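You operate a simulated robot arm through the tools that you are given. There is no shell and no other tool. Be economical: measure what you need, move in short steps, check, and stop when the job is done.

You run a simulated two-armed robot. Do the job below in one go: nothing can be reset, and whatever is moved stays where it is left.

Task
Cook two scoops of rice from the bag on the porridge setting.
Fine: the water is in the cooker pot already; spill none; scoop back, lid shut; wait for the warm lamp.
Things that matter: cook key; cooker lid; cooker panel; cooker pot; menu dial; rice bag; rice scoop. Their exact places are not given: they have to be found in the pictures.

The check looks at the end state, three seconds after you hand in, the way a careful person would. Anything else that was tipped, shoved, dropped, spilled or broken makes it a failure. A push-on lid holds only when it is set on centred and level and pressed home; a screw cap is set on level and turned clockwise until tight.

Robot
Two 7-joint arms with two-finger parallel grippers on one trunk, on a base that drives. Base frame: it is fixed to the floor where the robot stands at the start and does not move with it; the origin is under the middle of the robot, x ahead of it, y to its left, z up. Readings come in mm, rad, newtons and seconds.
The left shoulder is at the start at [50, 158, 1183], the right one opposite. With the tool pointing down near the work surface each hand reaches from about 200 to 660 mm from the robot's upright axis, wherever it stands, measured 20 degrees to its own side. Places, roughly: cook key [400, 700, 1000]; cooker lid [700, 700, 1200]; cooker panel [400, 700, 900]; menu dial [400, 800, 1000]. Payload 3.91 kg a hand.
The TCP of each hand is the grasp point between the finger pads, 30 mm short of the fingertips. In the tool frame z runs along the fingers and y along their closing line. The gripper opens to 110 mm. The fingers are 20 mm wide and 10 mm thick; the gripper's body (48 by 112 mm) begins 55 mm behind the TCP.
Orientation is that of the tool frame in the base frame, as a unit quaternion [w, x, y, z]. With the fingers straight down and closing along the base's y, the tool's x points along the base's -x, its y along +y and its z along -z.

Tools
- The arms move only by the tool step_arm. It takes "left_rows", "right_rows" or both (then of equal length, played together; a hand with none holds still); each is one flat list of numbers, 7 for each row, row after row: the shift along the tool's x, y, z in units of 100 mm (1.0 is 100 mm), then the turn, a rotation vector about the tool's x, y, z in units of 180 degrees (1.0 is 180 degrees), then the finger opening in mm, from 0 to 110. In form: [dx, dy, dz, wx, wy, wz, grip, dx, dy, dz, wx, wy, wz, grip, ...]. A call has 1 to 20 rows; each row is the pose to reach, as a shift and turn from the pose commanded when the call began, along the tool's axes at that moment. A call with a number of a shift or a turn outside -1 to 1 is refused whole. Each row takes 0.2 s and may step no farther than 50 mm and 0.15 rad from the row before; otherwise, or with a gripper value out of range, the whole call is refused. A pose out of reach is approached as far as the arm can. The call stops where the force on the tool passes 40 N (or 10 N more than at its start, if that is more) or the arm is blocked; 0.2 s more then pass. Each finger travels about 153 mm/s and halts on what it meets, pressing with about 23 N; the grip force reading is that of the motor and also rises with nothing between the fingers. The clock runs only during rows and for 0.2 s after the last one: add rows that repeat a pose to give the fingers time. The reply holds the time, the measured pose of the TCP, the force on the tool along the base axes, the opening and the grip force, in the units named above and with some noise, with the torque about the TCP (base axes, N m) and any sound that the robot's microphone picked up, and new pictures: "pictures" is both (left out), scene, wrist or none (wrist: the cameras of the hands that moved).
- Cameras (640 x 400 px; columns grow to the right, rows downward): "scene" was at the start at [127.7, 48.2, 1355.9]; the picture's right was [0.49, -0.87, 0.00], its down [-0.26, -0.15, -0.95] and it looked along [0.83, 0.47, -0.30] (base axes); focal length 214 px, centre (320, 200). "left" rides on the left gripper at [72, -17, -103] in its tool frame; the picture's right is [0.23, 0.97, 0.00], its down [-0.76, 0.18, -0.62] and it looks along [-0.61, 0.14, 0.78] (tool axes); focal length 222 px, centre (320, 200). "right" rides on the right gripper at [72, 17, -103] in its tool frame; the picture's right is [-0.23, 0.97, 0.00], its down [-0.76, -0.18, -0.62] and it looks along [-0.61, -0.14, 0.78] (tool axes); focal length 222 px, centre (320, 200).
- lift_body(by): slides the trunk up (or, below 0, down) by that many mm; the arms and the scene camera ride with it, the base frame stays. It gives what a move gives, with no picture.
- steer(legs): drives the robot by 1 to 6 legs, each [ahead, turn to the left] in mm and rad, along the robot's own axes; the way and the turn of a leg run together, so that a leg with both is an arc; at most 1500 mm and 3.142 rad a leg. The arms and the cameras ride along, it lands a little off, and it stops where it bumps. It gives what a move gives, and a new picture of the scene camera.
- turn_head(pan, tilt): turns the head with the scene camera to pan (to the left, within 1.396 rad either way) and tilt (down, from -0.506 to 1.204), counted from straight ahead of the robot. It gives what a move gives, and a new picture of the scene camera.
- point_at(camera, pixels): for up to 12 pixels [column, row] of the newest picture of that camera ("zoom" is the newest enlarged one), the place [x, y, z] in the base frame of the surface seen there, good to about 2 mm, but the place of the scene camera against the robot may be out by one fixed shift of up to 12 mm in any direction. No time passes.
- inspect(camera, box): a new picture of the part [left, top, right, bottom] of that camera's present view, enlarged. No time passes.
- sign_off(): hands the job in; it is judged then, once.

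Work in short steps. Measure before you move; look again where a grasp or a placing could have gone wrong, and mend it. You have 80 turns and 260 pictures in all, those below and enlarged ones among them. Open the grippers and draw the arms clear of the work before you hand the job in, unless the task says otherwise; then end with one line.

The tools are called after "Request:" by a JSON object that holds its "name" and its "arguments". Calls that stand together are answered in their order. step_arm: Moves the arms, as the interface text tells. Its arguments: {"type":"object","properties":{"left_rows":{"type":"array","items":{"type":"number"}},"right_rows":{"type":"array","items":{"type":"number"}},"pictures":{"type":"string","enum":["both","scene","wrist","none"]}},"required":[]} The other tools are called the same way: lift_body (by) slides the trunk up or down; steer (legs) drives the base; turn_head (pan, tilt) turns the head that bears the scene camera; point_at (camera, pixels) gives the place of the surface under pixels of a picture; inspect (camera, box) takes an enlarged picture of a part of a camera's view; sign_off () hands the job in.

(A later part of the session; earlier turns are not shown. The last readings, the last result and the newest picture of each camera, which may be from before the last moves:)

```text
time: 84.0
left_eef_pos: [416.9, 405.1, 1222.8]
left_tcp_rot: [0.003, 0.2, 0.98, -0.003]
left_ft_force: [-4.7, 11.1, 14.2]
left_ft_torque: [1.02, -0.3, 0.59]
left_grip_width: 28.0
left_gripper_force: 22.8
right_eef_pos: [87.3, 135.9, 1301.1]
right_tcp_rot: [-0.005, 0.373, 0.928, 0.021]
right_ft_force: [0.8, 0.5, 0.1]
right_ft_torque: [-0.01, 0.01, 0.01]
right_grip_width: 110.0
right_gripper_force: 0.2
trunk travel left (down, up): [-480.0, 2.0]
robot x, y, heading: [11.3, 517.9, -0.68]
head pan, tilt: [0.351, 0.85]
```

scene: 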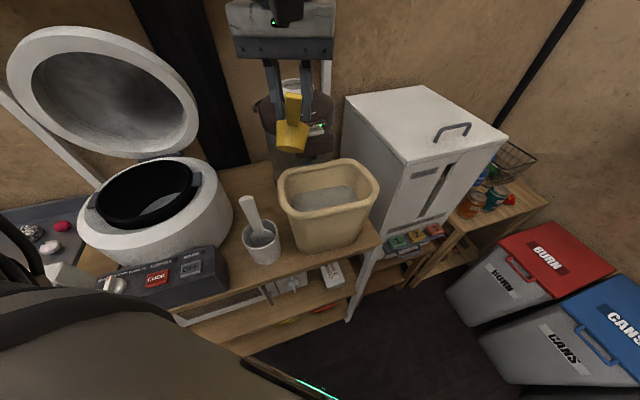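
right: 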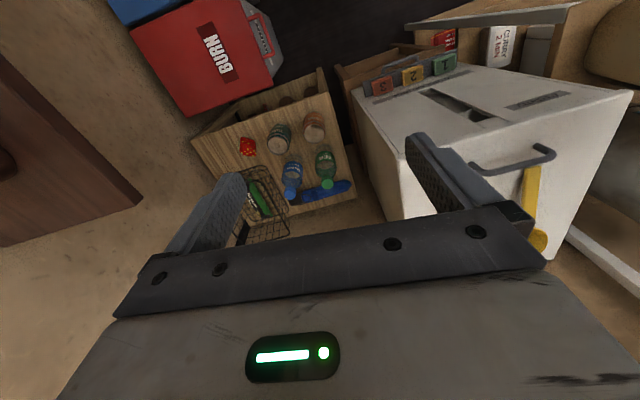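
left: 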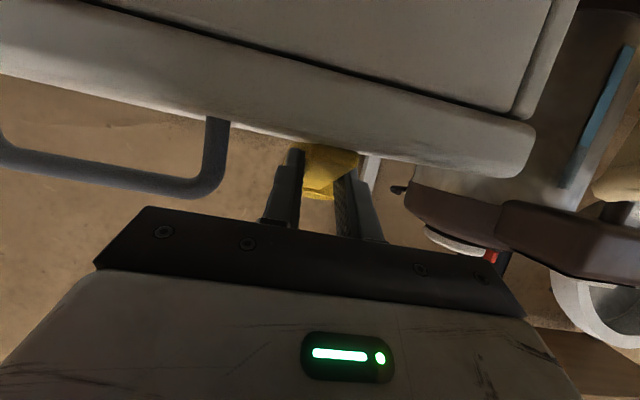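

The left hand reports 14–18 N and the grip opened to 28 mm — the scoop may have been knocked. I look closely.

Request:
{"name": "inspect", "arguments": {"camera": "scene", "box": [220, 20, 360, 180]}}

Request:
{"name": "inspect", "arguments": {"camera": "left", "box": [0, 0, 640, 400]}}

Request:
{"name": "point_at", "arguments": {"camera": "scene", "pixels": [[294, 95], [293, 120], [280, 130], [305, 135], [292, 150], [275, 70], [308, 75]]}}

```text
2.50 times, centred on (290, 100) of scene
```

zoom: 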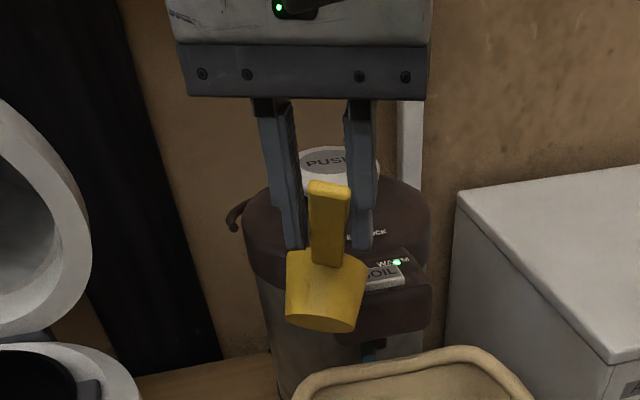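

```text
1.00 times, centred on (320, 200) of left (not enlarged: the box is as wide or as high as the picture)
```

zoom: 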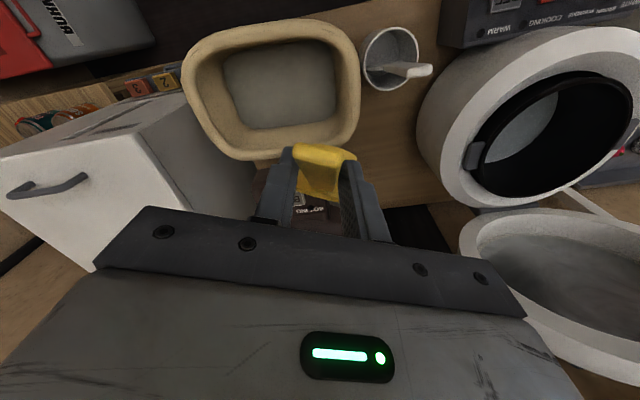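

```text
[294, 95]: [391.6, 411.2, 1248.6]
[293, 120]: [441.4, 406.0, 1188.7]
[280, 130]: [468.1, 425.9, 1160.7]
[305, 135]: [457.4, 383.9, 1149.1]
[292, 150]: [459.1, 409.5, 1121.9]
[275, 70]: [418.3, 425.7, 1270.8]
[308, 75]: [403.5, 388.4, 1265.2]
```

Request:
{"name": "point_at", "arguments": {"camera": "scene", "pixels": [[315, 128], [325, 132], [322, 122], [268, 108], [328, 148], [330, 110], [290, 85], [300, 155], [318, 210]]}}

Request:
{"name": "point_at", "arguments": {"camera": "left", "pixels": [[318, 155], [325, 180], [305, 205], [322, 210], [300, 165], [345, 165]]}}

Request:
{"name": "inspect", "arguments": {"camera": "left", "box": [240, 120, 400, 250]}}

```text
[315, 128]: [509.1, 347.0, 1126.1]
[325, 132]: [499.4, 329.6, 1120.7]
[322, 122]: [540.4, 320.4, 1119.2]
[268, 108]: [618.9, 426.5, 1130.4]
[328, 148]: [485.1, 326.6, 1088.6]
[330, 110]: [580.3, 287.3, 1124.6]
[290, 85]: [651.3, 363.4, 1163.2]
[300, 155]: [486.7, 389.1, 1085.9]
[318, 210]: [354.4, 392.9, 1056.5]
```

```text
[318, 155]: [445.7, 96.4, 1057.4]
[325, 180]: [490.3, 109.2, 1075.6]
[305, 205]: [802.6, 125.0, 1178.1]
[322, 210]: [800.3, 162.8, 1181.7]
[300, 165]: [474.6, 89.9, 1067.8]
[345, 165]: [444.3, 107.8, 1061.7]
```

```text
3.08 times, centred on (320, 185) of left
```

zoom: 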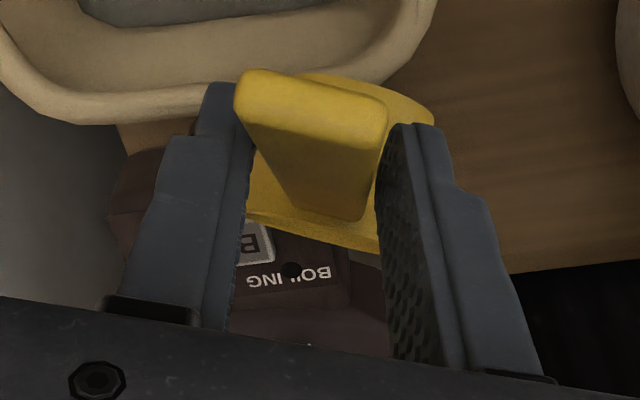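

The cup bumped the kettle's spout head (at ≈(500,340,1118)) at the end of the turn. I lift straight up out of contact and draw back.

Request:
{"name": "step_arm", "arguments": {"left_rows": [0.1, 0.05, -0.2, 0, 0, 0, 5, 0.2, 0.1, -0.4, 0, 0, 0, 5, 0.4, 0.1, -0.6, 0, 0, 0, 5, 0.6, 0.1, -0.6, 0, 0, 0, 5, 0.6, 0.1, -0.6, 0, 0, 0, 5], "pictures": "both"}}

Request:
{"name": "inspect", "arguments": {"camera": "left", "box": [240, 80, 400, 240]}}

```text
time: 85.2
left_eef_pos: [368.6, 437.6, 1281.5]
left_tcp_rot: [0.001, 0.2, 0.98, -0.003]
left_ft_force: [-0.2, 0.5, 0.1]
left_ft_torque: [0.04, 0.03, 0.0]
left_grip_width: 21.4
left_gripper_force: 23.3
right_eef_pos: [89.1, 133.2, 1302.0]
right_tcp_rot: [-0.007, 0.373, 0.928, 0.022]
right_ft_force: [-0.3, -0.2, 0.6]
right_ft_torque: [-0.03, 0.0, -0.02]
right_grip_width: 110.2
right_gripper_force: 0.1
trunk travel left (down, up): [-480.0, 2.0]
robot x, y, heading: [11.8, 517.5, -0.675]
head pan, tilt: [0.351, 0.85]
```

scene: 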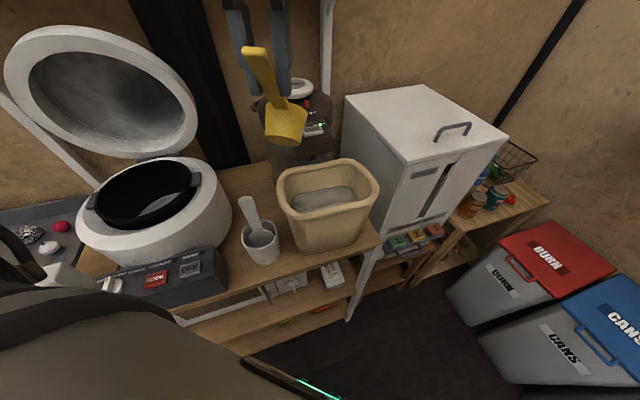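
left: 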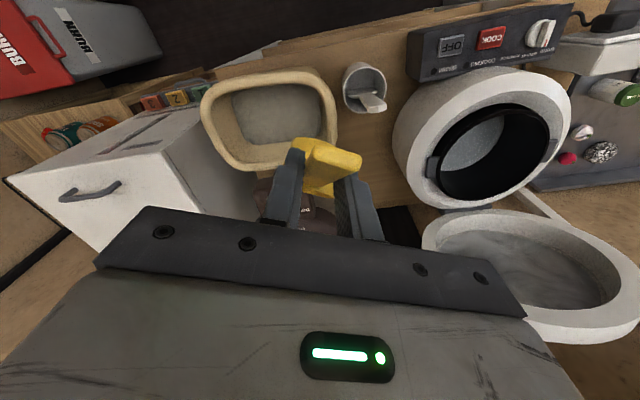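

```text
2.50 times, centred on (320, 160) of left
```

zoom: 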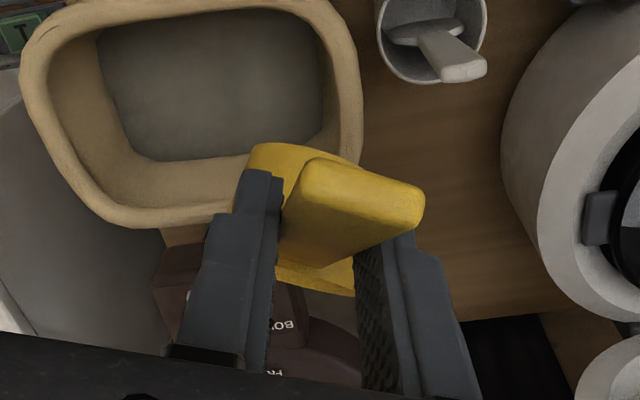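

Request:
{"name": "inspect", "arguments": {"camera": "scene", "box": [200, 20, 350, 160]}}

Request:
{"name": "point_at", "arguments": {"camera": "scene", "pixels": [[255, 55], [265, 80], [274, 98], [284, 105], [268, 130], [300, 130], [305, 110], [318, 130], [328, 150]]}}

Request:
{"name": "point_at", "arguments": {"camera": "left", "pixels": [[345, 155], [325, 165], [310, 148], [318, 180], [325, 190], [308, 142]]}}

```text
2.86 times, centred on (275, 90) of scene
```

zoom: 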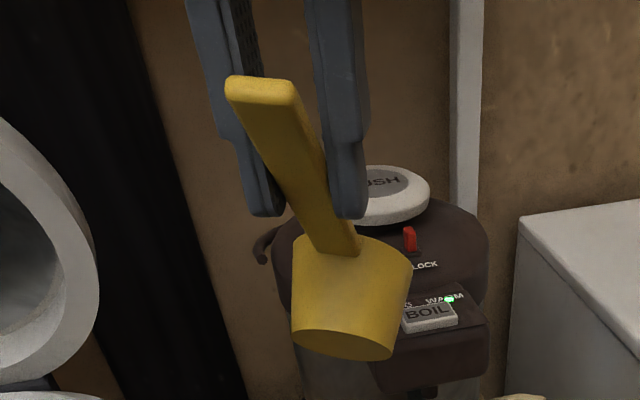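

```text
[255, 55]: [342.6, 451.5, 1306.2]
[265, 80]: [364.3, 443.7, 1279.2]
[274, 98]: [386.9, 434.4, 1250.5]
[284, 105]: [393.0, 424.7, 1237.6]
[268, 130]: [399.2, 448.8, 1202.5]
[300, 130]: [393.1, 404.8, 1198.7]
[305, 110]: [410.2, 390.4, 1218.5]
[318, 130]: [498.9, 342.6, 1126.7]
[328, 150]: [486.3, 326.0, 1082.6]
```

```text
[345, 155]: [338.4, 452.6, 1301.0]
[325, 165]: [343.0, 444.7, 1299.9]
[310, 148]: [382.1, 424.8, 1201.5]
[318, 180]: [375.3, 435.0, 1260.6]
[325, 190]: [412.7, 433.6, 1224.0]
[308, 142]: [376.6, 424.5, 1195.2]
```

The scoop is still held squarely (handle 50° below horizontal with fingers vertical). I turn it so the cup points along the bag's diagonal (−60°) and lower it into the bag mouth above the rice.

Request:
{"name": "step_arm", "arguments": {"left_rows": [-0.07, -0.05, 0.06, 0, 0, 0.0411, 5, -0.14, -0.1, 0.12, 0, 0, 0.0822, 5, -0.21, -0.15, 0.18, 0, 0, 0.1233, 5, -0.28, -0.2, 0.24, 0, 0, 0.1644, 5, -0.356, -0.25, 0.3, 0, 0, 0.2056, 5, -0.356, -0.25, 0.3, 0, 0, 0.2056, 5], "pictures": "none"}}

Request:
{"name": "step_arm", "arguments": {"left_rows": [0, 0, 0.25, 0, 0.0185, 0, 5, 0, 0, 0.5, 0, 0.037, 0, 5, 0, 0, 0.75, 0, 0.0556, 0, 5, 0, 0, 0.98, 0, 0.0556, 0, 5, 0, 0, 0.98, 0, 0.0556, 0, 5], "pictures": "both"}}

```text
time: 86.6
left_eef_pos: [390.6, 399.4, 1252.0]
left_tcp_rot: [0.002, 0.501, 0.866, -0.003]
left_ft_force: [0.3, 0.0, -0.6]
left_ft_torque: [-0.01, 0.03, 0.03]
left_grip_width: 21.3
left_gripper_force: 23.0
right_eef_pos: [88.7, 133.6, 1301.6]
right_tcp_rot: [-0.006, 0.372, 0.928, 0.022]
right_ft_force: [0.6, 0.6, -0.9]
right_ft_torque: [0.02, -0.03, 0.02]
right_grip_width: 110.0
right_gripper_force: 0.1
trunk travel left (down, up): [-480.0, 2.0]
robot x, y, heading: [11.1, 515.7, -0.682]
head pan, tilt: [0.351, 0.85]
```

```text
time: 87.8
left_eef_pos: [391.8, 401.7, 1152.0]
left_tcp_rot: [-0.073, 0.498, 0.863, 0.042]
left_ft_force: [-0.4, 0.6, -0.2]
left_ft_torque: [-0.01, 0.02, -0.01]
left_grip_width: 21.2
left_gripper_force: 22.8
right_eef_pos: [89.5, 133.8, 1300.9]
right_tcp_rot: [-0.006, 0.372, 0.928, 0.023]
right_ft_force: [0.0, -0.2, -0.3]
right_ft_torque: [0.0, 0.0, -0.03]
right_grip_width: 110.2
right_gripper_force: 0.2
trunk travel left (down, up): [-480.0, 2.0]
robot x, y, heading: [10.0, 514.3, -0.68]
head pan, tilt: [0.351, 0.85]
```

scene: 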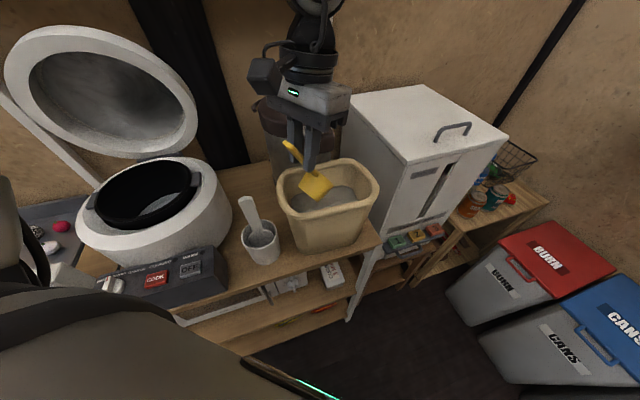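
left: 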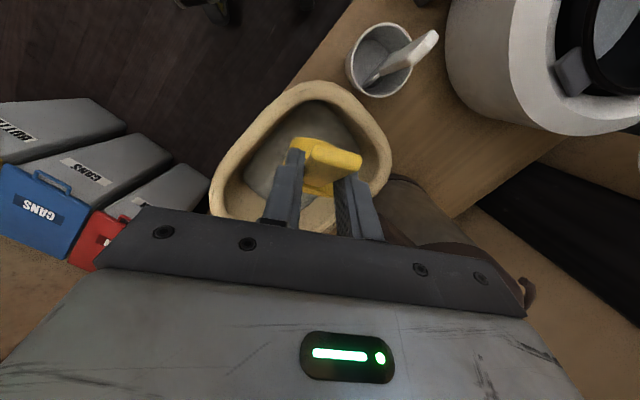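

The cup is centred in the mouth. I plunge it into the rice, then sweep along the diagonal while levelling and lifting.

Request:
{"name": "step_arm", "arguments": {"left_rows": [-0.04, 0, 0.23, 0, 0, 0, 5, -0.082, 0, 0.463, 0, 0, 0, 5, -0.125, 0, 0.709, 0, 0, 0, 5, -0.147, 0, 0.83, 0, 0, 0, 5, -0.168, 0, 0.95, 0, 0, 0, 5], "pictures": "scene"}}

Request:
{"name": "step_arm", "arguments": {"left_rows": [-0.07, 0, 0.04, 0, -0.0139, 0, 5, -0.14, 0, 0.077, 0, -0.0278, 0, 5, -0.169, 0, 0.123, 0, -0.0556, 0, 5, -0.197, 0, 0.158, 0, -0.0833, 0, 5, -0.209, 0, 0.177, 0, -0.1111, 0, 5, -0.221, 0, 0.19, 0, -0.1389, 0, 5, -0.207, 0, 0.167, 0, -0.1667, 0, 5, -0.191, 0, 0.129, 0, -0.1944, 0, 5, -0.148, 0, 0.035, 0, -0.2222, 0, 5, -0.101, 0, -0.058, 0, -0.25, 0, 5, -0.051, 0, -0.202, 0, -0.2778, 0, 5, -0.006, 0, -0.336, 0, -0.3056, 0, 5, 0.084, 0, -0.594, 0, -0.3333, 0, 5, 0.168, 0, -0.834, 0, -0.3333, 0, 5], "pictures": "both"}}

```text
time: 89.0
left_eef_pos: [393.4, 400.0, 1056.3]
left_tcp_rot: [-0.073, 0.498, 0.863, 0.041]
left_ft_force: [-0.6, 0.0, 0.5]
left_ft_torque: [-0.02, -0.01, -0.01]
left_grip_width: 21.2
left_gripper_force: 22.2
right_eef_pos: [89.2, 135.1, 1301.0]
right_tcp_rot: [-0.006, 0.372, 0.928, 0.023]
right_ft_force: [0.7, 0.7, 0.6]
right_ft_torque: [0.01, 0.03, -0.04]
right_grip_width: 110.0
right_gripper_force: 0.2
trunk travel left (down, up): [-480.0, 2.0]
robot x, y, heading: [12.4, 519.5, -0.678]
head pan, tilt: [0.351, 0.85]
```

scene: 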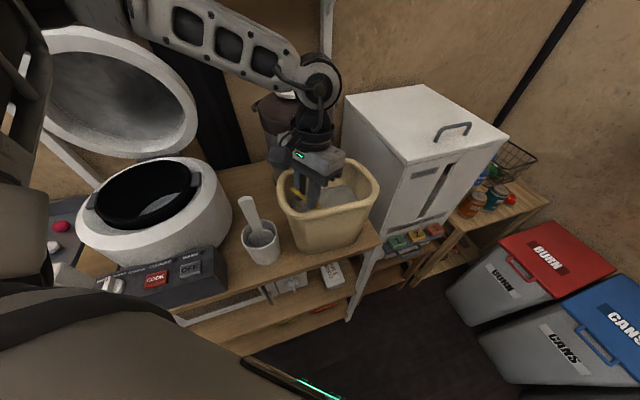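

```text
time: 92.0
left_eef_pos: [415.4, 373.9, 1150.3]
left_tcp_rot: [0.37, 0.453, 0.783, -0.213]
left_ft_force: [-1.6, -8.0, 1.0]
left_ft_torque: [-0.38, -0.04, -0.63]
left_grip_width: 22.9
left_gripper_force: 23.0
left hand out of reach, approached as far as the arm can: row 11, 12, 13, 14
right_eef_pos: [87.0, 133.2, 1300.5]
right_tcp_rot: [-0.006, 0.372, 0.928, 0.022]
right_ft_force: [-0.7, 1.2, 0.7]
right_ft_torque: [-0.02, 0.0, -0.01]
right_grip_width: 109.8
right_gripper_force: 0.0
trunk travel left (down, up): [-480.0, 2.0]
robot x, y, heading: [10.2, 512.0, -0.68]
head pan, tilt: [0.351, 0.85]
```

scene: 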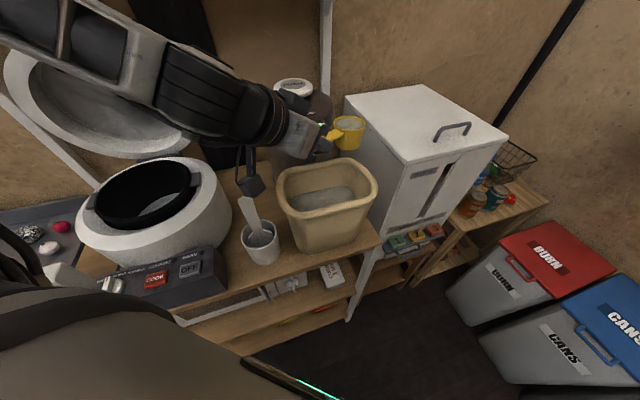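
left: 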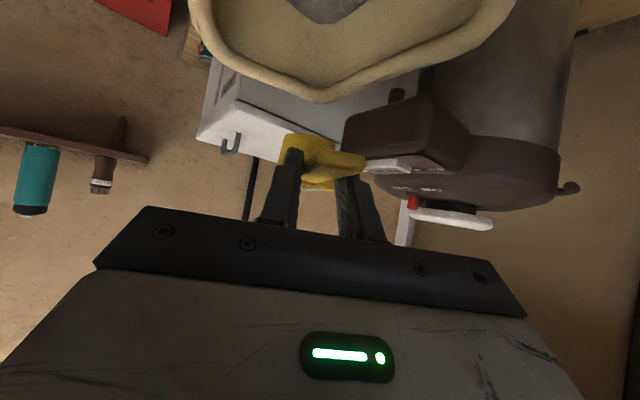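

The cup came up level but, with the drift at the reach limit, it is resting against the kettle's spout side (−8 N in y). I look closely.

Request:
{"name": "inspect", "arguments": {"camera": "scene", "box": [260, 80, 400, 190]}}

Request:
{"name": "point_at", "arguments": {"camera": "scene", "pixels": [[350, 122], [338, 122], [362, 124], [350, 115], [348, 140], [328, 140], [325, 125]]}}

```text
3.64 times, centred on (330, 135) of scene
```

zoom: 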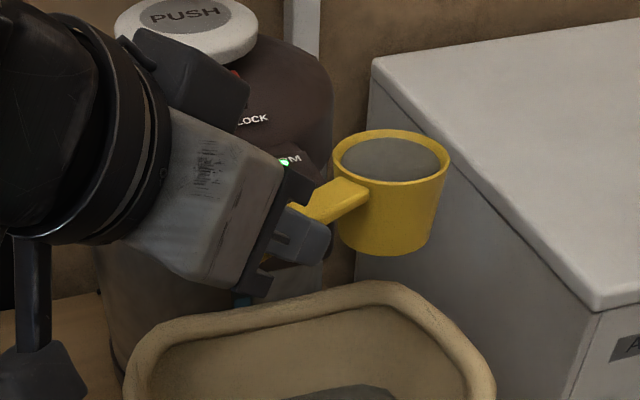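

```text
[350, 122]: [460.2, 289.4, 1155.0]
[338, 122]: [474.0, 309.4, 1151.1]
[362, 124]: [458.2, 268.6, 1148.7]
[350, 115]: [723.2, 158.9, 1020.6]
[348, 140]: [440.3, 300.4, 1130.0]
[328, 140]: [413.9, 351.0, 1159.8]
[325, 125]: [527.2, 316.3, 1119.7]
```

The scoop is full and level. I raise it 30 mm and check whether the force clears.

Request:
{"name": "step_arm", "arguments": {"left_rows": [-0.12, 0, -0.1, 0, 0, 0, 5, -0.23, 0, -0.193, 0, 0, 0, 5, -0.23, 0, -0.193, 0, 0, 0, 5], "pictures": "scene"}}

Request:
{"name": "inspect", "arguments": {"camera": "scene", "box": [240, 60, 400, 190]}}

```text
time: 92.8
left_eef_pos: [414.5, 376.0, 1178.4]
left_tcp_rot: [0.368, 0.452, 0.784, -0.213]
left_ft_force: [0.4, 0.3, -0.6]
left_ft_torque: [0.05, 0.01, -0.01]
left_grip_width: 21.6
left_gripper_force: 22.9
right_eef_pos: [89.3, 134.6, 1301.6]
right_tcp_rot: [-0.007, 0.372, 0.928, 0.022]
right_ft_force: [-0.3, 0.8, -0.3]
right_ft_torque: [-0.02, 0.02, -0.02]
right_grip_width: 110.0
right_gripper_force: 0.1
trunk travel left (down, up): [-480.0, 2.0]
robot x, y, heading: [11.1, 513.0, -0.675]
head pan, tilt: [0.351, 0.85]
```

scene: 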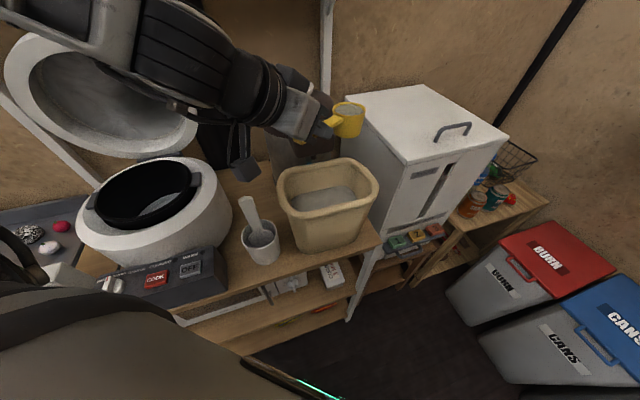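

```text
3.08 times, centred on (320, 125) of scene
```

zoom: 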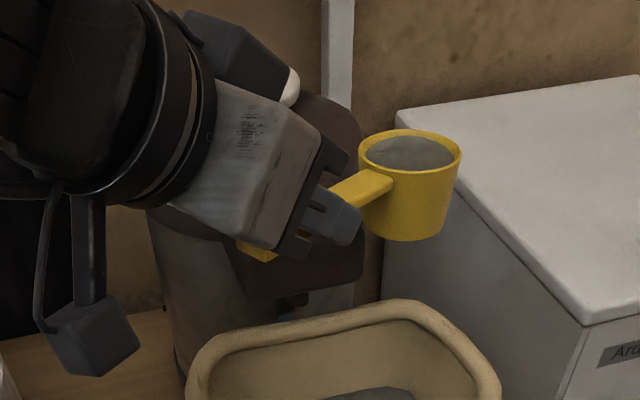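

Clear of contact; the cup is full and level. I raise 60 mm more, then turn the base left 0.79 to bring the scoop toward the pot.

Request:
{"name": "step_arm", "arguments": {"left_rows": [-0.12, 0, -0.1, 0, 0, 0, 5, -0.23, 0, -0.193, 0, 0, 0, 5, -0.35, 0, -0.29, 0, 0, 0, 5, -0.46, 0, -0.386, 0, 0, 0, 5, -0.46, 0, -0.386, 0, 0, 0, 5], "pictures": "none"}}

Request:
{"name": "steer", "arguments": {"legs": [[0, 0.79]]}}

Request:
{"name": "inspect", "arguments": {"camera": "scene", "box": [220, 40, 420, 200]}}

```text
time: 94.0
left_eef_pos: [413.8, 376.3, 1237.0]
left_tcp_rot: [0.368, 0.452, 0.784, -0.213]
left_ft_force: [0.2, -0.7, -1.2]
left_ft_torque: [0.05, 0.04, 0.01]
left_grip_width: 21.5
left_gripper_force: 22.9
right_eef_pos: [88.3, 133.9, 1300.5]
right_tcp_rot: [-0.006, 0.372, 0.928, 0.022]
right_ft_force: [0.1, 0.3, -0.1]
right_ft_torque: [0.01, 0.03, 0.02]
right_grip_width: 110.1
right_gripper_force: 0.1
trunk travel left (down, up): [-480.0, 2.0]
robot x, y, heading: [11.0, 514.9, -0.678]
head pan, tilt: [0.351, 0.85]
```

```text
time: 96.5
left_eef_pos: [391.9, 709.0, 1237.5]
left_tcp_rot: [0.422, 0.11, 0.898, -0.052]
left_ft_force: [-0.1, 1.0, -1.1]
left_ft_torque: [0.01, 0.05, 0.05]
left_grip_width: 21.7
left_gripper_force: 22.9
right_eef_pos: [340.3, 308.2, 1302.3]
right_tcp_rot: [-0.014, -0.02, 1.0, 0.019]
right_ft_force: [-0.4, 0.2, 0.3]
right_ft_torque: [-0.01, 0.0, -0.01]
right_grip_width: 110.0
right_gripper_force: 0.0
trunk travel left (down, up): [-480.0, 2.0]
robot x, y, heading: [10.1, 519.7, 0.125]
head pan, tilt: [0.351, 0.85]
```

scene: 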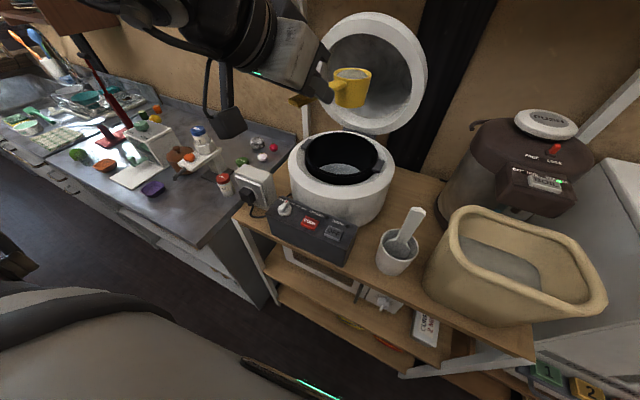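

```text
2.50 times, centred on (320, 120) of scene
```

zoom: 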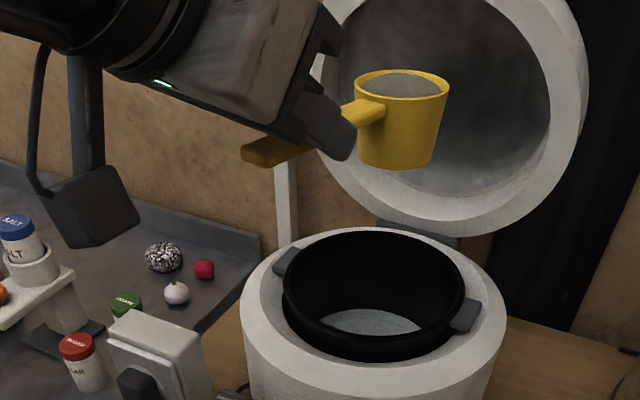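

The full scoop is near the pot. I measure the pot's rim and the cup's place.

Request:
{"name": "point_at", "arguments": {"camera": "scene", "pixels": [[307, 158], [377, 158], [340, 133], [343, 183], [342, 172], [352, 75], [334, 92], [370, 75], [284, 207], [309, 222], [333, 231], [302, 150]]}}

Request:
{"name": "inspect", "arguments": {"camera": "left", "box": [0, 0, 640, 400]}}

```text
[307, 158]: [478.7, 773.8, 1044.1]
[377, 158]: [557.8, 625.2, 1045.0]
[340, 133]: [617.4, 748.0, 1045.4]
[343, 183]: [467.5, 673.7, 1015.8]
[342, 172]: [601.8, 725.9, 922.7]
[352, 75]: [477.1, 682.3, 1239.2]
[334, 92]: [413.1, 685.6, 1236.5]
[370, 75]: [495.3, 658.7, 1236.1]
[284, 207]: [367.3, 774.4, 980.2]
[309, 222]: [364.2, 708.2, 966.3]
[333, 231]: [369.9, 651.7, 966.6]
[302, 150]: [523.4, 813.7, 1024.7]
```

```text
1.00 times, centred on (320, 200) of left (not enlarged: the box is as wide or as high as the picture)
```

zoom: 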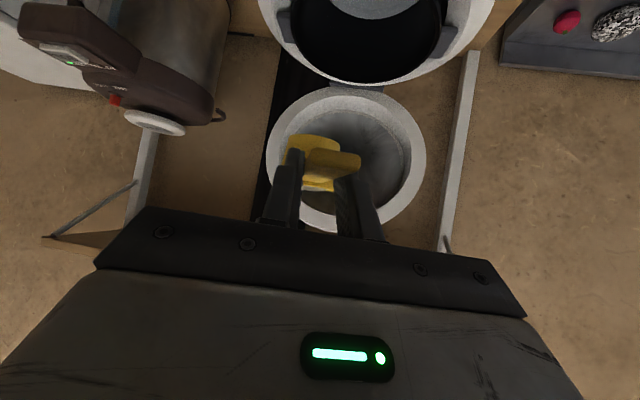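

Pot centre ≈(538,708), rim ≈1036. I bring the level scoop over the pot and down to a pouring height.

Request:
{"name": "step_arm", "arguments": {"left_rows": [0.03, 0.05, 0.2, 0, 0, 0, 5, 0.06, 0.11, 0.4, 0, 0, 0, 5, 0.09, 0.16, 0.6, 0, 0, 0, 5, 0.125, 0.22, 0.784, 0, 0, 0, 5], "pictures": "none"}}

Request:
{"name": "step_arm", "arguments": {"left_rows": [0.11, 0, 0.1, 0, 0, 0, 5, 0.23, 0, 0.19, 0, 0, 0, 5, 0.345, 0, 0.289, 0, 0, 0, 5, 0.345, 0, 0.289, 0, 0, 0, 5], "pictures": "scene"}}

Request:
{"name": "inspect", "arguments": {"camera": "scene", "box": [220, 60, 440, 240]}}

```text
time: 97.5
left_eef_pos: [447.6, 717.2, 1176.9]
left_tcp_rot: [0.422, 0.11, 0.898, -0.052]
left_ft_force: [-1.0, -0.8, -0.4]
left_ft_torque: [0.01, 0.07, 0.0]
left_grip_width: 21.9
left_gripper_force: 22.9
right_eef_pos: [339.8, 307.6, 1299.8]
right_tcp_rot: [-0.015, -0.02, 1.0, 0.018]
right_ft_force: [0.0, -0.5, -0.3]
right_ft_torque: [0.02, 0.01, -0.04]
right_grip_width: 109.8
right_gripper_force: 0.1
trunk travel left (down, up): [-480.0, 2.0]
robot x, y, heading: [8.8, 517.5, 0.125]
head pan, tilt: [0.351, 0.85]
```

```text
time: 98.5
left_eef_pos: [447.5, 716.1, 1132.8]
left_tcp_rot: [0.422, 0.11, 0.899, -0.052]
left_ft_force: [-0.6, 0.4, -1.0]
left_ft_torque: [0.02, 0.05, 0.03]
left_grip_width: 21.4
left_gripper_force: 23.1
right_eef_pos: [339.7, 307.4, 1302.6]
right_tcp_rot: [-0.015, -0.021, 0.999, 0.019]
right_ft_force: [0.2, -0.4, 0.4]
right_ft_torque: [-0.04, 0.0, -0.02]
right_grip_width: 109.7
right_gripper_force: 0.1
trunk travel left (down, up): [-480.0, 2.0]
robot x, y, heading: [10.3, 514.5, 0.123]
head pan, tilt: [0.351, 0.85]
```

scene: 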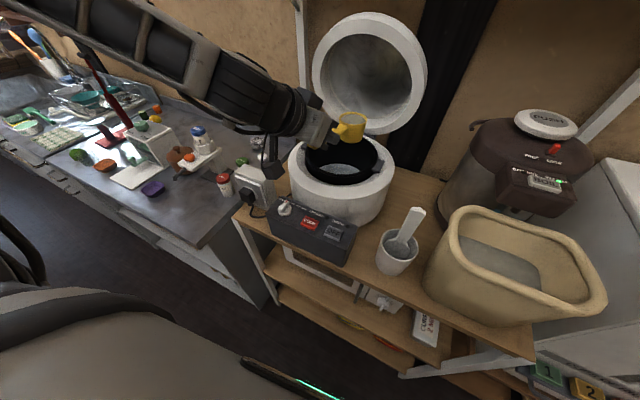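

```text
2.22 times, centred on (330, 150) of scene
```

zoom: 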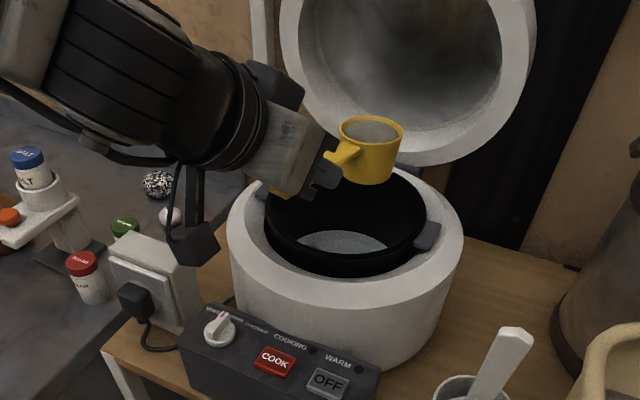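

The cup hangs over the pot. I begin rolling it (first 40°) toward the left and check that the arm follows.

Request:
{"name": "step_arm", "arguments": {"left_rows": [0, 0, 0, 0.0286, 0, -0.034, 5, 0, 0, 0, 0.0572, 0, -0.0681, 5, 0, 0, 0, 0.0857, 0, -0.1021, 5, 0, 0, 0, 0.1143, 0, -0.1362, 5, 0, 0, 0, 0.1429, 0, -0.1702, 5], "pictures": "scene"}}

```text
time: 99.7
left_eef_pos: [447.3, 719.2, 1131.4]
left_tcp_rot: [0.358, -0.039, 0.861, -0.358]
left_ft_force: [0.3, -0.4, -0.7]
left_ft_torque: [0.01, 0.06, 0.02]
left_grip_width: 21.7
left_gripper_force: 23.5
right_eef_pos: [340.0, 307.3, 1300.9]
right_tcp_rot: [-0.014, -0.02, 1.0, 0.018]
right_ft_force: [0.0, -0.4, -0.3]
right_ft_torque: [-0.02, 0.03, 0.0]
right_grip_width: 110.0
right_gripper_force: 0.1
trunk travel left (down, up): [-480.0, 2.0]
robot x, y, heading: [10.4, 511.6, 0.124]
head pan, tilt: [0.351, 0.85]
```

scene: 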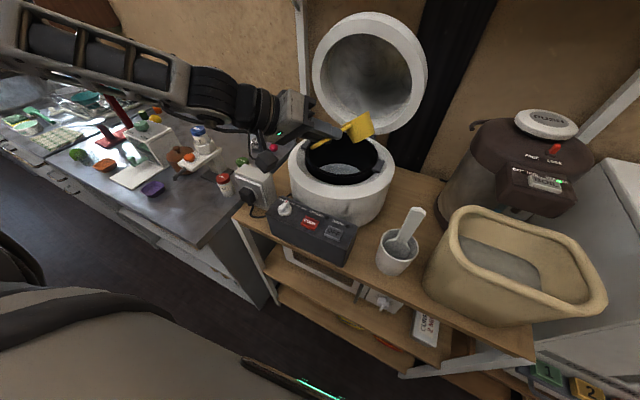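

Following exactly. I continue the roll to about 130° to empty the cup.

Request:
{"name": "step_arm", "arguments": {"left_rows": [0, 0, 0, 0.0286, 0, -0.034, 5, 0, 0, 0, 0.0572, 0, -0.0681, 5, 0, 0, 0, 0.0857, 0, -0.1021, 5, 0, 0, 0, 0.1143, 0, -0.1362, 5, 0, 0, 0, 0.1429, 0, -0.1702, 5], "pictures": "none"}}

Request:
{"name": "step_arm", "arguments": {"left_rows": [0, 0, 0, 0.0286, 0, -0.034, 5, 0, 0, 0, 0.0572, 0, -0.0681, 5, 0, 0, 0, 0.0857, 0, -0.1021, 5, 0, 0, 0, 0.1143, 0, -0.1362, 5, 0, 0, 0, 0.1429, 0, -0.1702, 5, 0, 0, 0, 0.1714, 0, -0.2043, 5, 0, 0, 0, 0.1714, 0, -0.2043, 5], "pictures": "scene"}}

Request:
{"name": "inspect", "arguments": {"camera": "scene", "box": [220, 60, 440, 240]}}

```text
time: 100.9
left_eef_pos: [446.9, 717.5, 1133.1]
left_tcp_rot: [0.251, -0.184, 0.72, -0.62]
left_ft_force: [-0.7, 0.5, -0.5]
left_ft_torque: [0.01, 0.03, 0.0]
left_grip_width: 21.4
left_gripper_force: 22.7
right_eef_pos: [339.5, 307.7, 1301.4]
right_tcp_rot: [-0.014, -0.02, 1.0, 0.017]
right_ft_force: [0.4, 0.3, 0.3]
right_ft_torque: [0.03, 0.0, 0.0]
right_grip_width: 110.1
right_gripper_force: 0.0
trunk travel left (down, up): [-480.0, 2.0]
robot x, y, heading: [15.2, 516.6, 0.125]
head pan, tilt: [0.351, 0.85]
```

```text
time: 102.5
left_eef_pos: [446.8, 719.0, 1132.1]
left_tcp_rot: [-0.086, 0.327, -0.439, 0.833]
left_ft_force: [0.4, -0.1, 0.5]
left_ft_torque: [0.0, 0.04, 0.01]
left_grip_width: 21.1
left_gripper_force: 23.3
right_eef_pos: [339.5, 308.8, 1300.6]
right_tcp_rot: [-0.015, -0.02, 1.0, 0.018]
right_ft_force: [0.1, 0.5, 0.0]
right_ft_torque: [-0.02, -0.01, 0.02]
right_grip_width: 110.2
right_gripper_force: 0.0
trunk travel left (down, up): [-480.0, 2.0]
robot x, y, heading: [10.1, 517.2, 0.121]
head pan, tilt: [0.351, 0.85]
```

scene: 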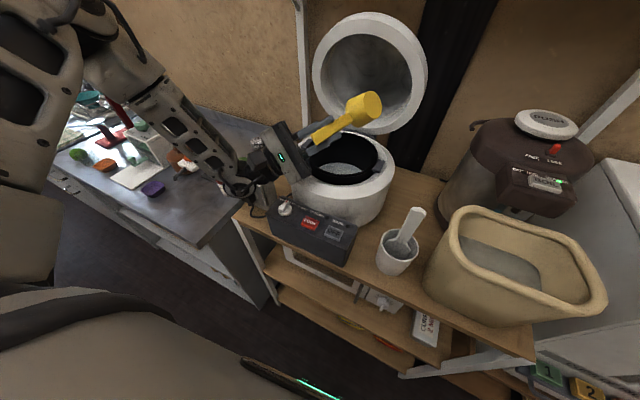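

```text
2.22 times, centred on (330, 150) of scene
```

zoom: 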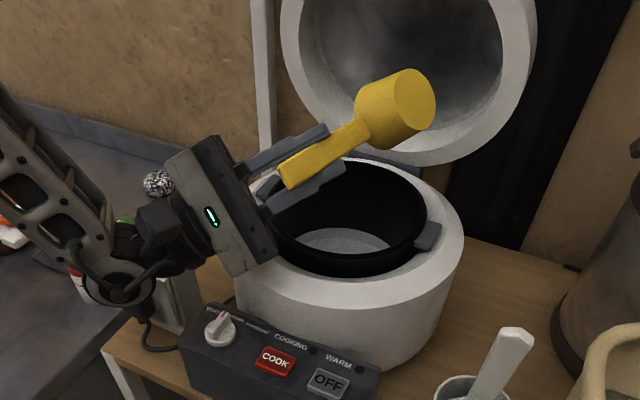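

Emptied over the pot with no spill visible. I roll back level in one go, lift, and look.

Request:
{"name": "step_arm", "arguments": {"left_rows": [0, 0, 0, -0.0286, 0, 0.034, 5, 0, 0, 0, -0.0571, 0, 0.0681, 5, 0, 0, 0, -0.0857, 0, 0.1021, 5, 0, 0, 0, -0.1143, 0, 0.1362, 5, 0, 0, 0, -0.1429, 0, 0.1702, 5, 0, 0, 0, -0.1714, 0, 0.2043, 5, 0, 0, 0, -0.2, 0, 0.2383, 5, 0, 0, 0, -0.2286, 0, 0.2724, 5, 0, 0, 0, -0.2572, 0, 0.3064, 5, 0, 0, 0, -0.2857, 0, 0.3404, 5, 0, 0, 0, -0.3143, 0, 0.3745, 5, 0, 0, 0, -0.3429, 0, 0.4085, 5, 0, 0, 0, -0.3714, 0, 0.4426, 5, 0, 0, 0, -0.4, 0, 0.4766, 5, 0, 0, 0, -0.4286, 0, 0.5107, 5, 0, 0, 0, -0.4572, 0, 0.5447, 5], "pictures": "none"}}

Request:
{"name": "step_arm", "arguments": {"left_rows": [-0.19, 0, -0.16, 0, 0, 0, 5, -0.38, 0, -0.32, 0, 0, 0, 5, -0.57, 0, -0.48, 0, 0, 0, 5, -0.77, 0, -0.64, 0, 0, 0, 5], "pictures": "scene"}}

Request:
{"name": "inspect", "arguments": {"camera": "scene", "box": [210, 80, 430, 250]}}

```text
time: 105.9
left_eef_pos: [426.5, 824.0, 1135.9]
left_tcp_rot: [0.411, 0.123, 0.899, -0.083]
left_ft_force: [0.5, 0.3, -0.1]
left_ft_torque: [0.01, 0.03, 0.02]
left_grip_width: 21.2
left_gripper_force: 23.0
left hand out of reach, approached as far as the arm can: row 14, 15, 16
right_eef_pos: [340.8, 307.5, 1300.9]
right_tcp_rot: [-0.015, -0.02, 1.0, 0.018]
right_ft_force: [-1.1, 0.1, -0.7]
right_ft_torque: [0.01, 0.0, -0.02]
right_grip_width: 109.9
right_gripper_force: 0.1
trunk travel left (down, up): [-480.0, 2.0]
robot x, y, heading: [9.9, 516.0, 0.125]
head pan, tilt: [0.351, 0.85]
```

```text
time: 106.9
left_eef_pos: [426.0, 828.1, 1238.4]
left_tcp_rot: [0.412, 0.121, 0.899, -0.083]
left_ft_force: [-0.5, 0.1, -1.0]
left_ft_torque: [-0.01, -0.01, 0.03]
left_grip_width: 21.1
left_gripper_force: 22.8
right_eef_pos: [339.8, 308.2, 1300.1]
right_tcp_rot: [-0.015, -0.02, 1.0, 0.018]
right_ft_force: [0.5, -0.6, 0.9]
right_ft_torque: [-0.03, 0.0, -0.02]
right_grip_width: 110.0
right_gripper_force: 0.0
trunk travel left (down, up): [-480.0, 2.0]
robot x, y, heading: [10.6, 514.7, 0.119]
head pan, tilt: [0.351, 0.85]
```

scene: 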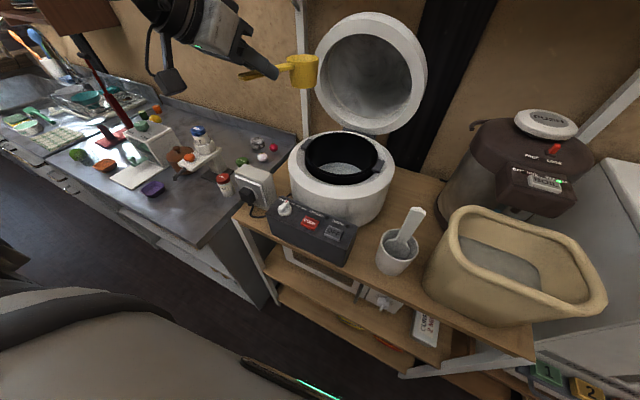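

```text
2.35 times, centred on (320, 165) of scene
```

zoom: 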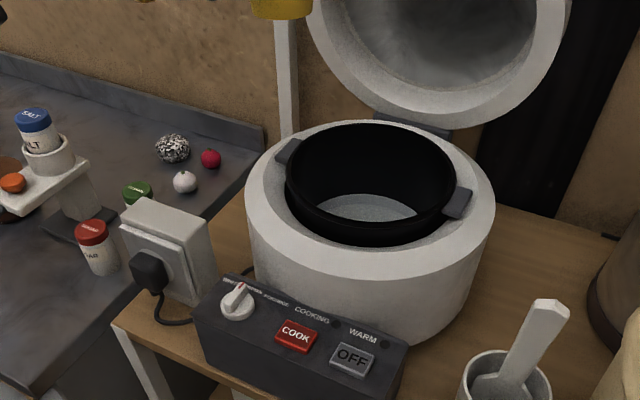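

Pot now holds the first scoop, nothing spilled, neighbours unmoved. The hand drifted left on the way back, so I first bring it back to the compact pose and correct its small roll.

Request:
{"name": "step_arm", "arguments": {"left_rows": [0, -0.33, 0, -0.007, -0.0014, 0.0008, 5, 0, -0.66, 0, -0.014, -0.0028, 0.0016, 5, 0, -0.98, 0, -0.0214, -0.0042, 0.0024, 5, 0, -0.98, 0, -0.0214, -0.0042, 0.0024, 5], "pictures": "none"}}

```text
time: 107.9
left_eef_pos: [398.1, 735.8, 1240.1]
left_tcp_rot: [0.422, 0.11, 0.899, -0.052]
left_ft_force: [1.0, -0.1, 0.3]
left_ft_torque: [0.0, 0.05, -0.03]
left_grip_width: 21.4
left_gripper_force: 23.0
right_eef_pos: [341.2, 307.3, 1300.2]
right_tcp_rot: [-0.015, -0.02, 1.0, 0.017]
right_ft_force: [-0.3, 0.4, 0.3]
right_ft_torque: [-0.03, 0.04, -0.01]
right_grip_width: 109.9
right_gripper_force: 0.1
trunk travel left (down, up): [-480.0, 2.0]
robot x, y, heading: [14.2, 513.0, 0.119]
head pan, tilt: [0.351, 0.85]
```

Compact pose restored. I turn the base back right by 0.80 for the second scoop.

Request:
{"name": "steer", "arguments": {"legs": [[0, -0.8]]}}

```text
time: 110.4
left_eef_pos: [438.5, 394.0, 1241.6]
left_tcp_rot: [0.369, 0.449, 0.786, -0.211]
left_ft_force: [-0.2, 0.5, -0.6]
left_ft_torque: [0.03, 0.03, -0.03]
left_grip_width: 21.1
left_gripper_force: 22.8
right_eef_pos: [92.0, 136.0, 1301.0]
right_tcp_rot: [-0.006, 0.368, 0.93, 0.022]
right_ft_force: [0.0, 0.1, 0.6]
right_ft_torque: [-0.03, 0.04, 0.0]
right_grip_width: 110.3
right_gripper_force: 0.0
trunk travel left (down, up): [-480.0, 2.0]
robot x, y, heading: [8.2, 515.8, -0.668]
head pan, tilt: [0.351, 0.85]
```

scene: 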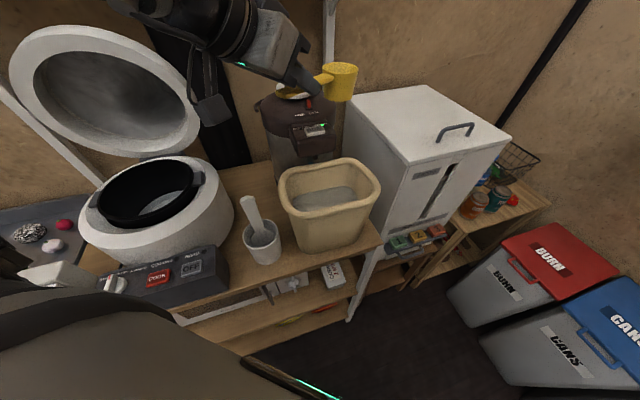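

Now I pitch the scoop down over the bag and go in about 6 mm deeper than before; this time I lift well clear before levelling fully.

Request:
{"name": "step_arm", "arguments": {"left_rows": [0.02, -0.05, -0.03, 0, 0.0417, 0, 5, 0.05, -0.09, -0.06, 0, 0.0833, 0, 5, 0.07, -0.14, -0.08, 0, 0.125, 0, 5, 0.09, -0.19, -0.11, 0, 0.1667, 0, 5, 0.12, -0.23, -0.14, 0, 0.2083, 0, 5, 0.14, -0.28, -0.17, 0, 0.25, 0, 5, 0.16, -0.32, -0.19, 0, 0.2917, 0, 5, 0.186, -0.37, -0.222, 0, 0.3333, 0, 5, 0.186, -0.37, -0.222, 0, 0.3333, 0, 5], "pictures": "none"}}

Request:
{"name": "step_arm", "arguments": {"left_rows": [-0.04, 0, 0.23, 0, 0, 0, 5, -0.082, 0, 0.463, 0, 0, 0, 5, -0.12, 0, 0.7, 0, 0, 0, 5, -0.165, 0, 0.932, 0, 0, 0, 5, -0.165, 0, 0.932, 0, 0, 0, 5], "pictures": "both"}}

```text
time: 112.4
left_eef_pos: [392.1, 400.4, 1239.2]
left_tcp_rot: [-0.073, 0.495, 0.865, 0.041]
left_ft_force: [-0.8, -0.4, 0.5]
left_ft_torque: [-0.01, 0.01, 0.03]
left_grip_width: 21.1
left_gripper_force: 23.1
right_eef_pos: [92.3, 135.6, 1302.2]
right_tcp_rot: [-0.005, 0.368, 0.929, 0.022]
right_ft_force: [-0.4, 0.1, -0.3]
right_ft_torque: [0.02, -0.02, 0.02]
right_grip_width: 110.0
right_gripper_force: 0.1
trunk travel left (down, up): [-480.0, 2.0]
robot x, y, heading: [10.4, 515.1, -0.666]
head pan, tilt: [0.351, 0.85]
```

```text
time: 113.6
left_eef_pos: [391.1, 399.0, 1146.3]
left_tcp_rot: [-0.072, 0.495, 0.865, 0.043]
left_ft_force: [-0.2, 0.8, 0.6]
left_ft_torque: [0.02, 0.01, -0.01]
left_grip_width: 21.3
left_gripper_force: 23.4
right_eef_pos: [92.3, 135.2, 1301.4]
right_tcp_rot: [-0.007, 0.368, 0.93, 0.021]
right_ft_force: [1.5, 0.0, -0.1]
right_ft_torque: [-0.01, 0.01, 0.01]
right_grip_width: 110.0
right_gripper_force: 0.1
trunk travel left (down, up): [-480.0, 2.0]
robot x, y, heading: [8.7, 513.5, -0.67]
head pan, tilt: [0.351, 0.85]
```

scene: 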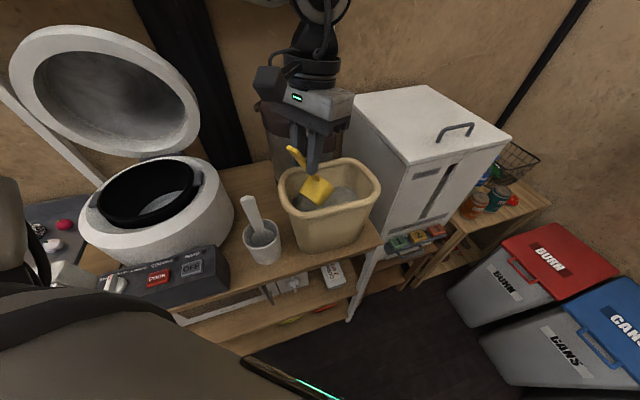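
left: 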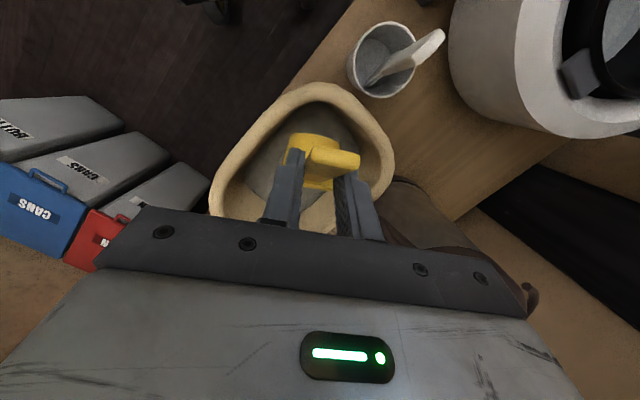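

Same position as the first time; now the plunge, sweep and lift at a 15° tilt.

Request:
{"name": "step_arm", "arguments": {"left_rows": [-0.04, 0, 0.23, 0, 0, 0, 5, -0.082, 0, 0.463, 0, 0, 0, 5, -0.125, 0, 0.709, 0, 0, 0, 5, -0.147, 0, 0.83, 0, 0, 0, 5, -0.168, 0, 0.95, 0, 0, 0, 5], "pictures": "none"}}

Request:
{"name": "step_arm", "arguments": {"left_rows": [-0.07, 0, 0.04, 0, -0.0139, 0, 5, -0.14, 0, 0.077, 0, -0.0278, 0, 5, -0.169, 0, 0.123, 0, -0.0556, 0, 5, -0.197, 0, 0.158, 0, -0.0833, 0, 5, -0.209, 0, 0.177, 0, -0.1111, 0, 5, -0.221, 0, 0.19, 0, -0.1389, 0, 5, -0.207, 0, 0.167, 0, -0.1667, 0, 5, -0.191, 0, 0.129, 0, -0.1944, 0, 5, -0.148, 0, 0.035, 0, -0.2222, 0, 5, -0.101, 0, -0.058, 0, -0.25, 0, 5, -0.07, 0, -0.25, 0, -0.25, 0, 5, -0.021, 0, -0.512, 0, -0.25, 0, 5, 0.02, 0, -0.75, 0, -0.25, 0, 5, 0.057, 0, -0.955, 0, -0.25, 0, 5], "pictures": "scene"}}

Request:
{"name": "inspect", "arguments": {"camera": "scene", "box": [240, 60, 400, 200]}}

```text
time: 114.8
left_eef_pos: [393.1, 399.9, 1048.8]
left_tcp_rot: [-0.073, 0.495, 0.865, 0.042]
left_ft_force: [0.0, -0.8, 0.0]
left_ft_torque: [-0.02, 0.01, 0.01]
left_grip_width: 21.4
left_gripper_force: 22.7
right_eef_pos: [93.1, 134.6, 1301.2]
right_tcp_rot: [-0.006, 0.369, 0.929, 0.022]
right_ft_force: [0.3, 0.0, 0.5]
right_ft_torque: [-0.03, 0.01, -0.02]
right_grip_width: 109.9
right_gripper_force: 0.0
trunk travel left (down, up): [-480.0, 2.0]
robot x, y, heading: [9.3, 513.6, -0.665]
head pan, tilt: [0.351, 0.85]
```

```text
time: 117.8
left_eef_pos: [398.1, 390.0, 1145.1]
left_tcp_rot: [0.264, 0.473, 0.827, -0.151]
left_ft_force: [0.2, 0.3, -1.6]
left_ft_torque: [0.05, 0.01, -0.04]
left_grip_width: 21.5
left_gripper_force: 22.8
right_eef_pos: [91.9, 134.1, 1300.5]
right_tcp_rot: [-0.006, 0.369, 0.929, 0.022]
right_ft_force: [0.0, -0.3, -0.2]
right_ft_torque: [-0.03, -0.02, -0.01]
right_grip_width: 110.3
right_gripper_force: 0.1
trunk travel left (down, up): [-480.0, 2.0]
robot x, y, heading: [12.6, 515.5, -0.675]
head pan, tilt: [0.351, 0.85]
```

scene: 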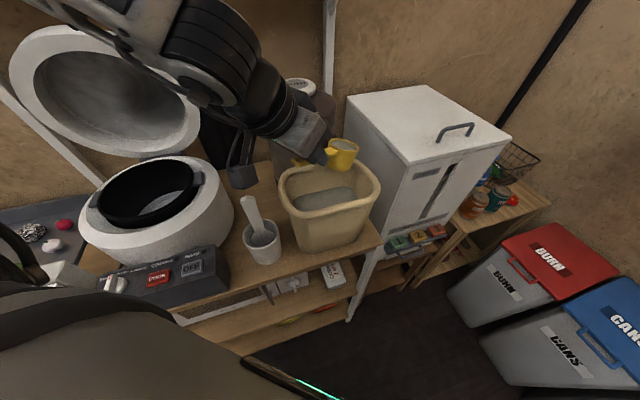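

```text
2.86 times, centred on (320, 130) of scene
```

zoom: 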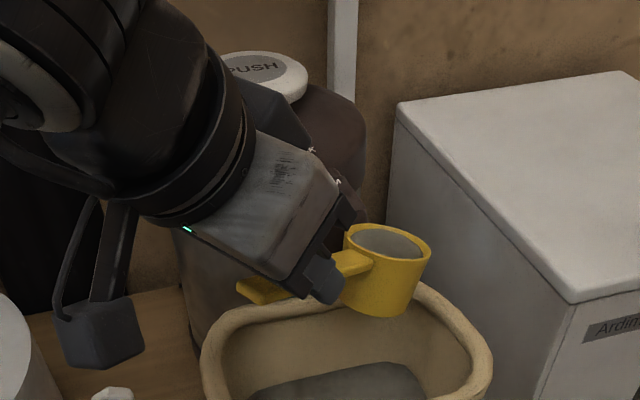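

A full cup again. I lift 90 mm and then level it well above the kettle.

Request:
{"name": "step_arm", "arguments": {"left_rows": [-0.13, 0, -0.18, 0, 0, 0, 5, -0.26, 0, -0.37, 0, 0, 0, 5, -0.39, 0, -0.55, 0, 0, 0, 5, -0.516, 0, -0.737, 0, 0, 0, 5], "pictures": "none"}}

Request:
{"name": "step_arm", "arguments": {"left_rows": [-0.08, 0, 0.06, 0, -0.0278, 0, 5, -0.16, 0, 0.11, 0, -0.0556, 0, 5, -0.246, 0, 0.172, 0, -0.0833, 0, 5, -0.246, 0, 0.172, 0, -0.0833, 0, 5], "pictures": "scene"}}

Request:
{"name": "inspect", "arguments": {"camera": "scene", "box": [240, 20, 400, 160]}}

```text
time: 118.8
left_eef_pos: [398.8, 391.3, 1233.4]
left_tcp_rot: [0.264, 0.473, 0.827, -0.151]
left_ft_force: [0.7, -1.0, -0.9]
left_ft_torque: [0.04, 0.02, -0.01]
left_grip_width: 21.6
left_gripper_force: 23.2
right_eef_pos: [91.4, 134.1, 1301.5]
right_tcp_rot: [-0.006, 0.368, 0.93, 0.022]
right_ft_force: [-0.1, -0.1, -0.1]
right_ft_torque: [-0.02, 0.0, -0.01]
right_grip_width: 110.2
right_gripper_force: 0.1
trunk travel left (down, up): [-480.0, 2.0]
robot x, y, heading: [12.8, 514.7, -0.665]
head pan, tilt: [0.351, 0.85]
```

```text
time: 119.8
left_eef_pos: [413.1, 365.5, 1233.8]
left_tcp_rot: [0.369, 0.45, 0.785, -0.212]
left_ft_force: [-0.4, 0.0, -1.0]
left_ft_torque: [0.07, 0.03, 0.03]
left_grip_width: 21.6
left_gripper_force: 23.2
right_eef_pos: [92.8, 134.7, 1300.9]
right_tcp_rot: [-0.006, 0.369, 0.929, 0.023]
right_ft_force: [-1.0, 0.3, -0.5]
right_ft_torque: [-0.03, -0.04, 0.06]
right_grip_width: 110.0
right_gripper_force: 0.0
trunk travel left (down, up): [-480.0, 2.0]
robot x, y, heading: [12.0, 513.9, -0.673]
head pan, tilt: [0.351, 0.85]
```

scene: 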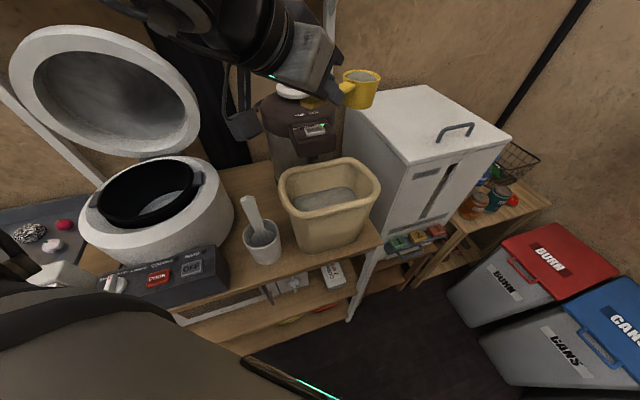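

```text
2.86 times, centred on (320, 90) of scene
```

zoom: 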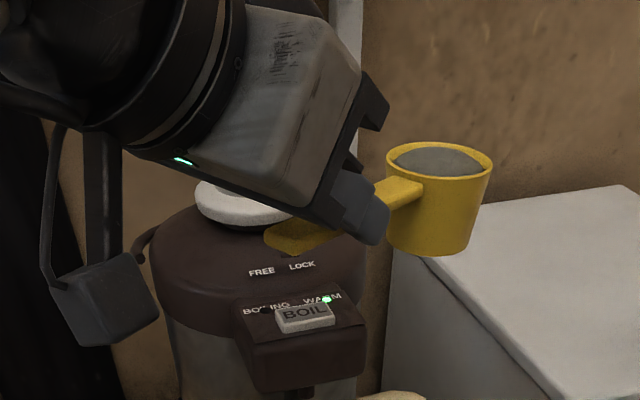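

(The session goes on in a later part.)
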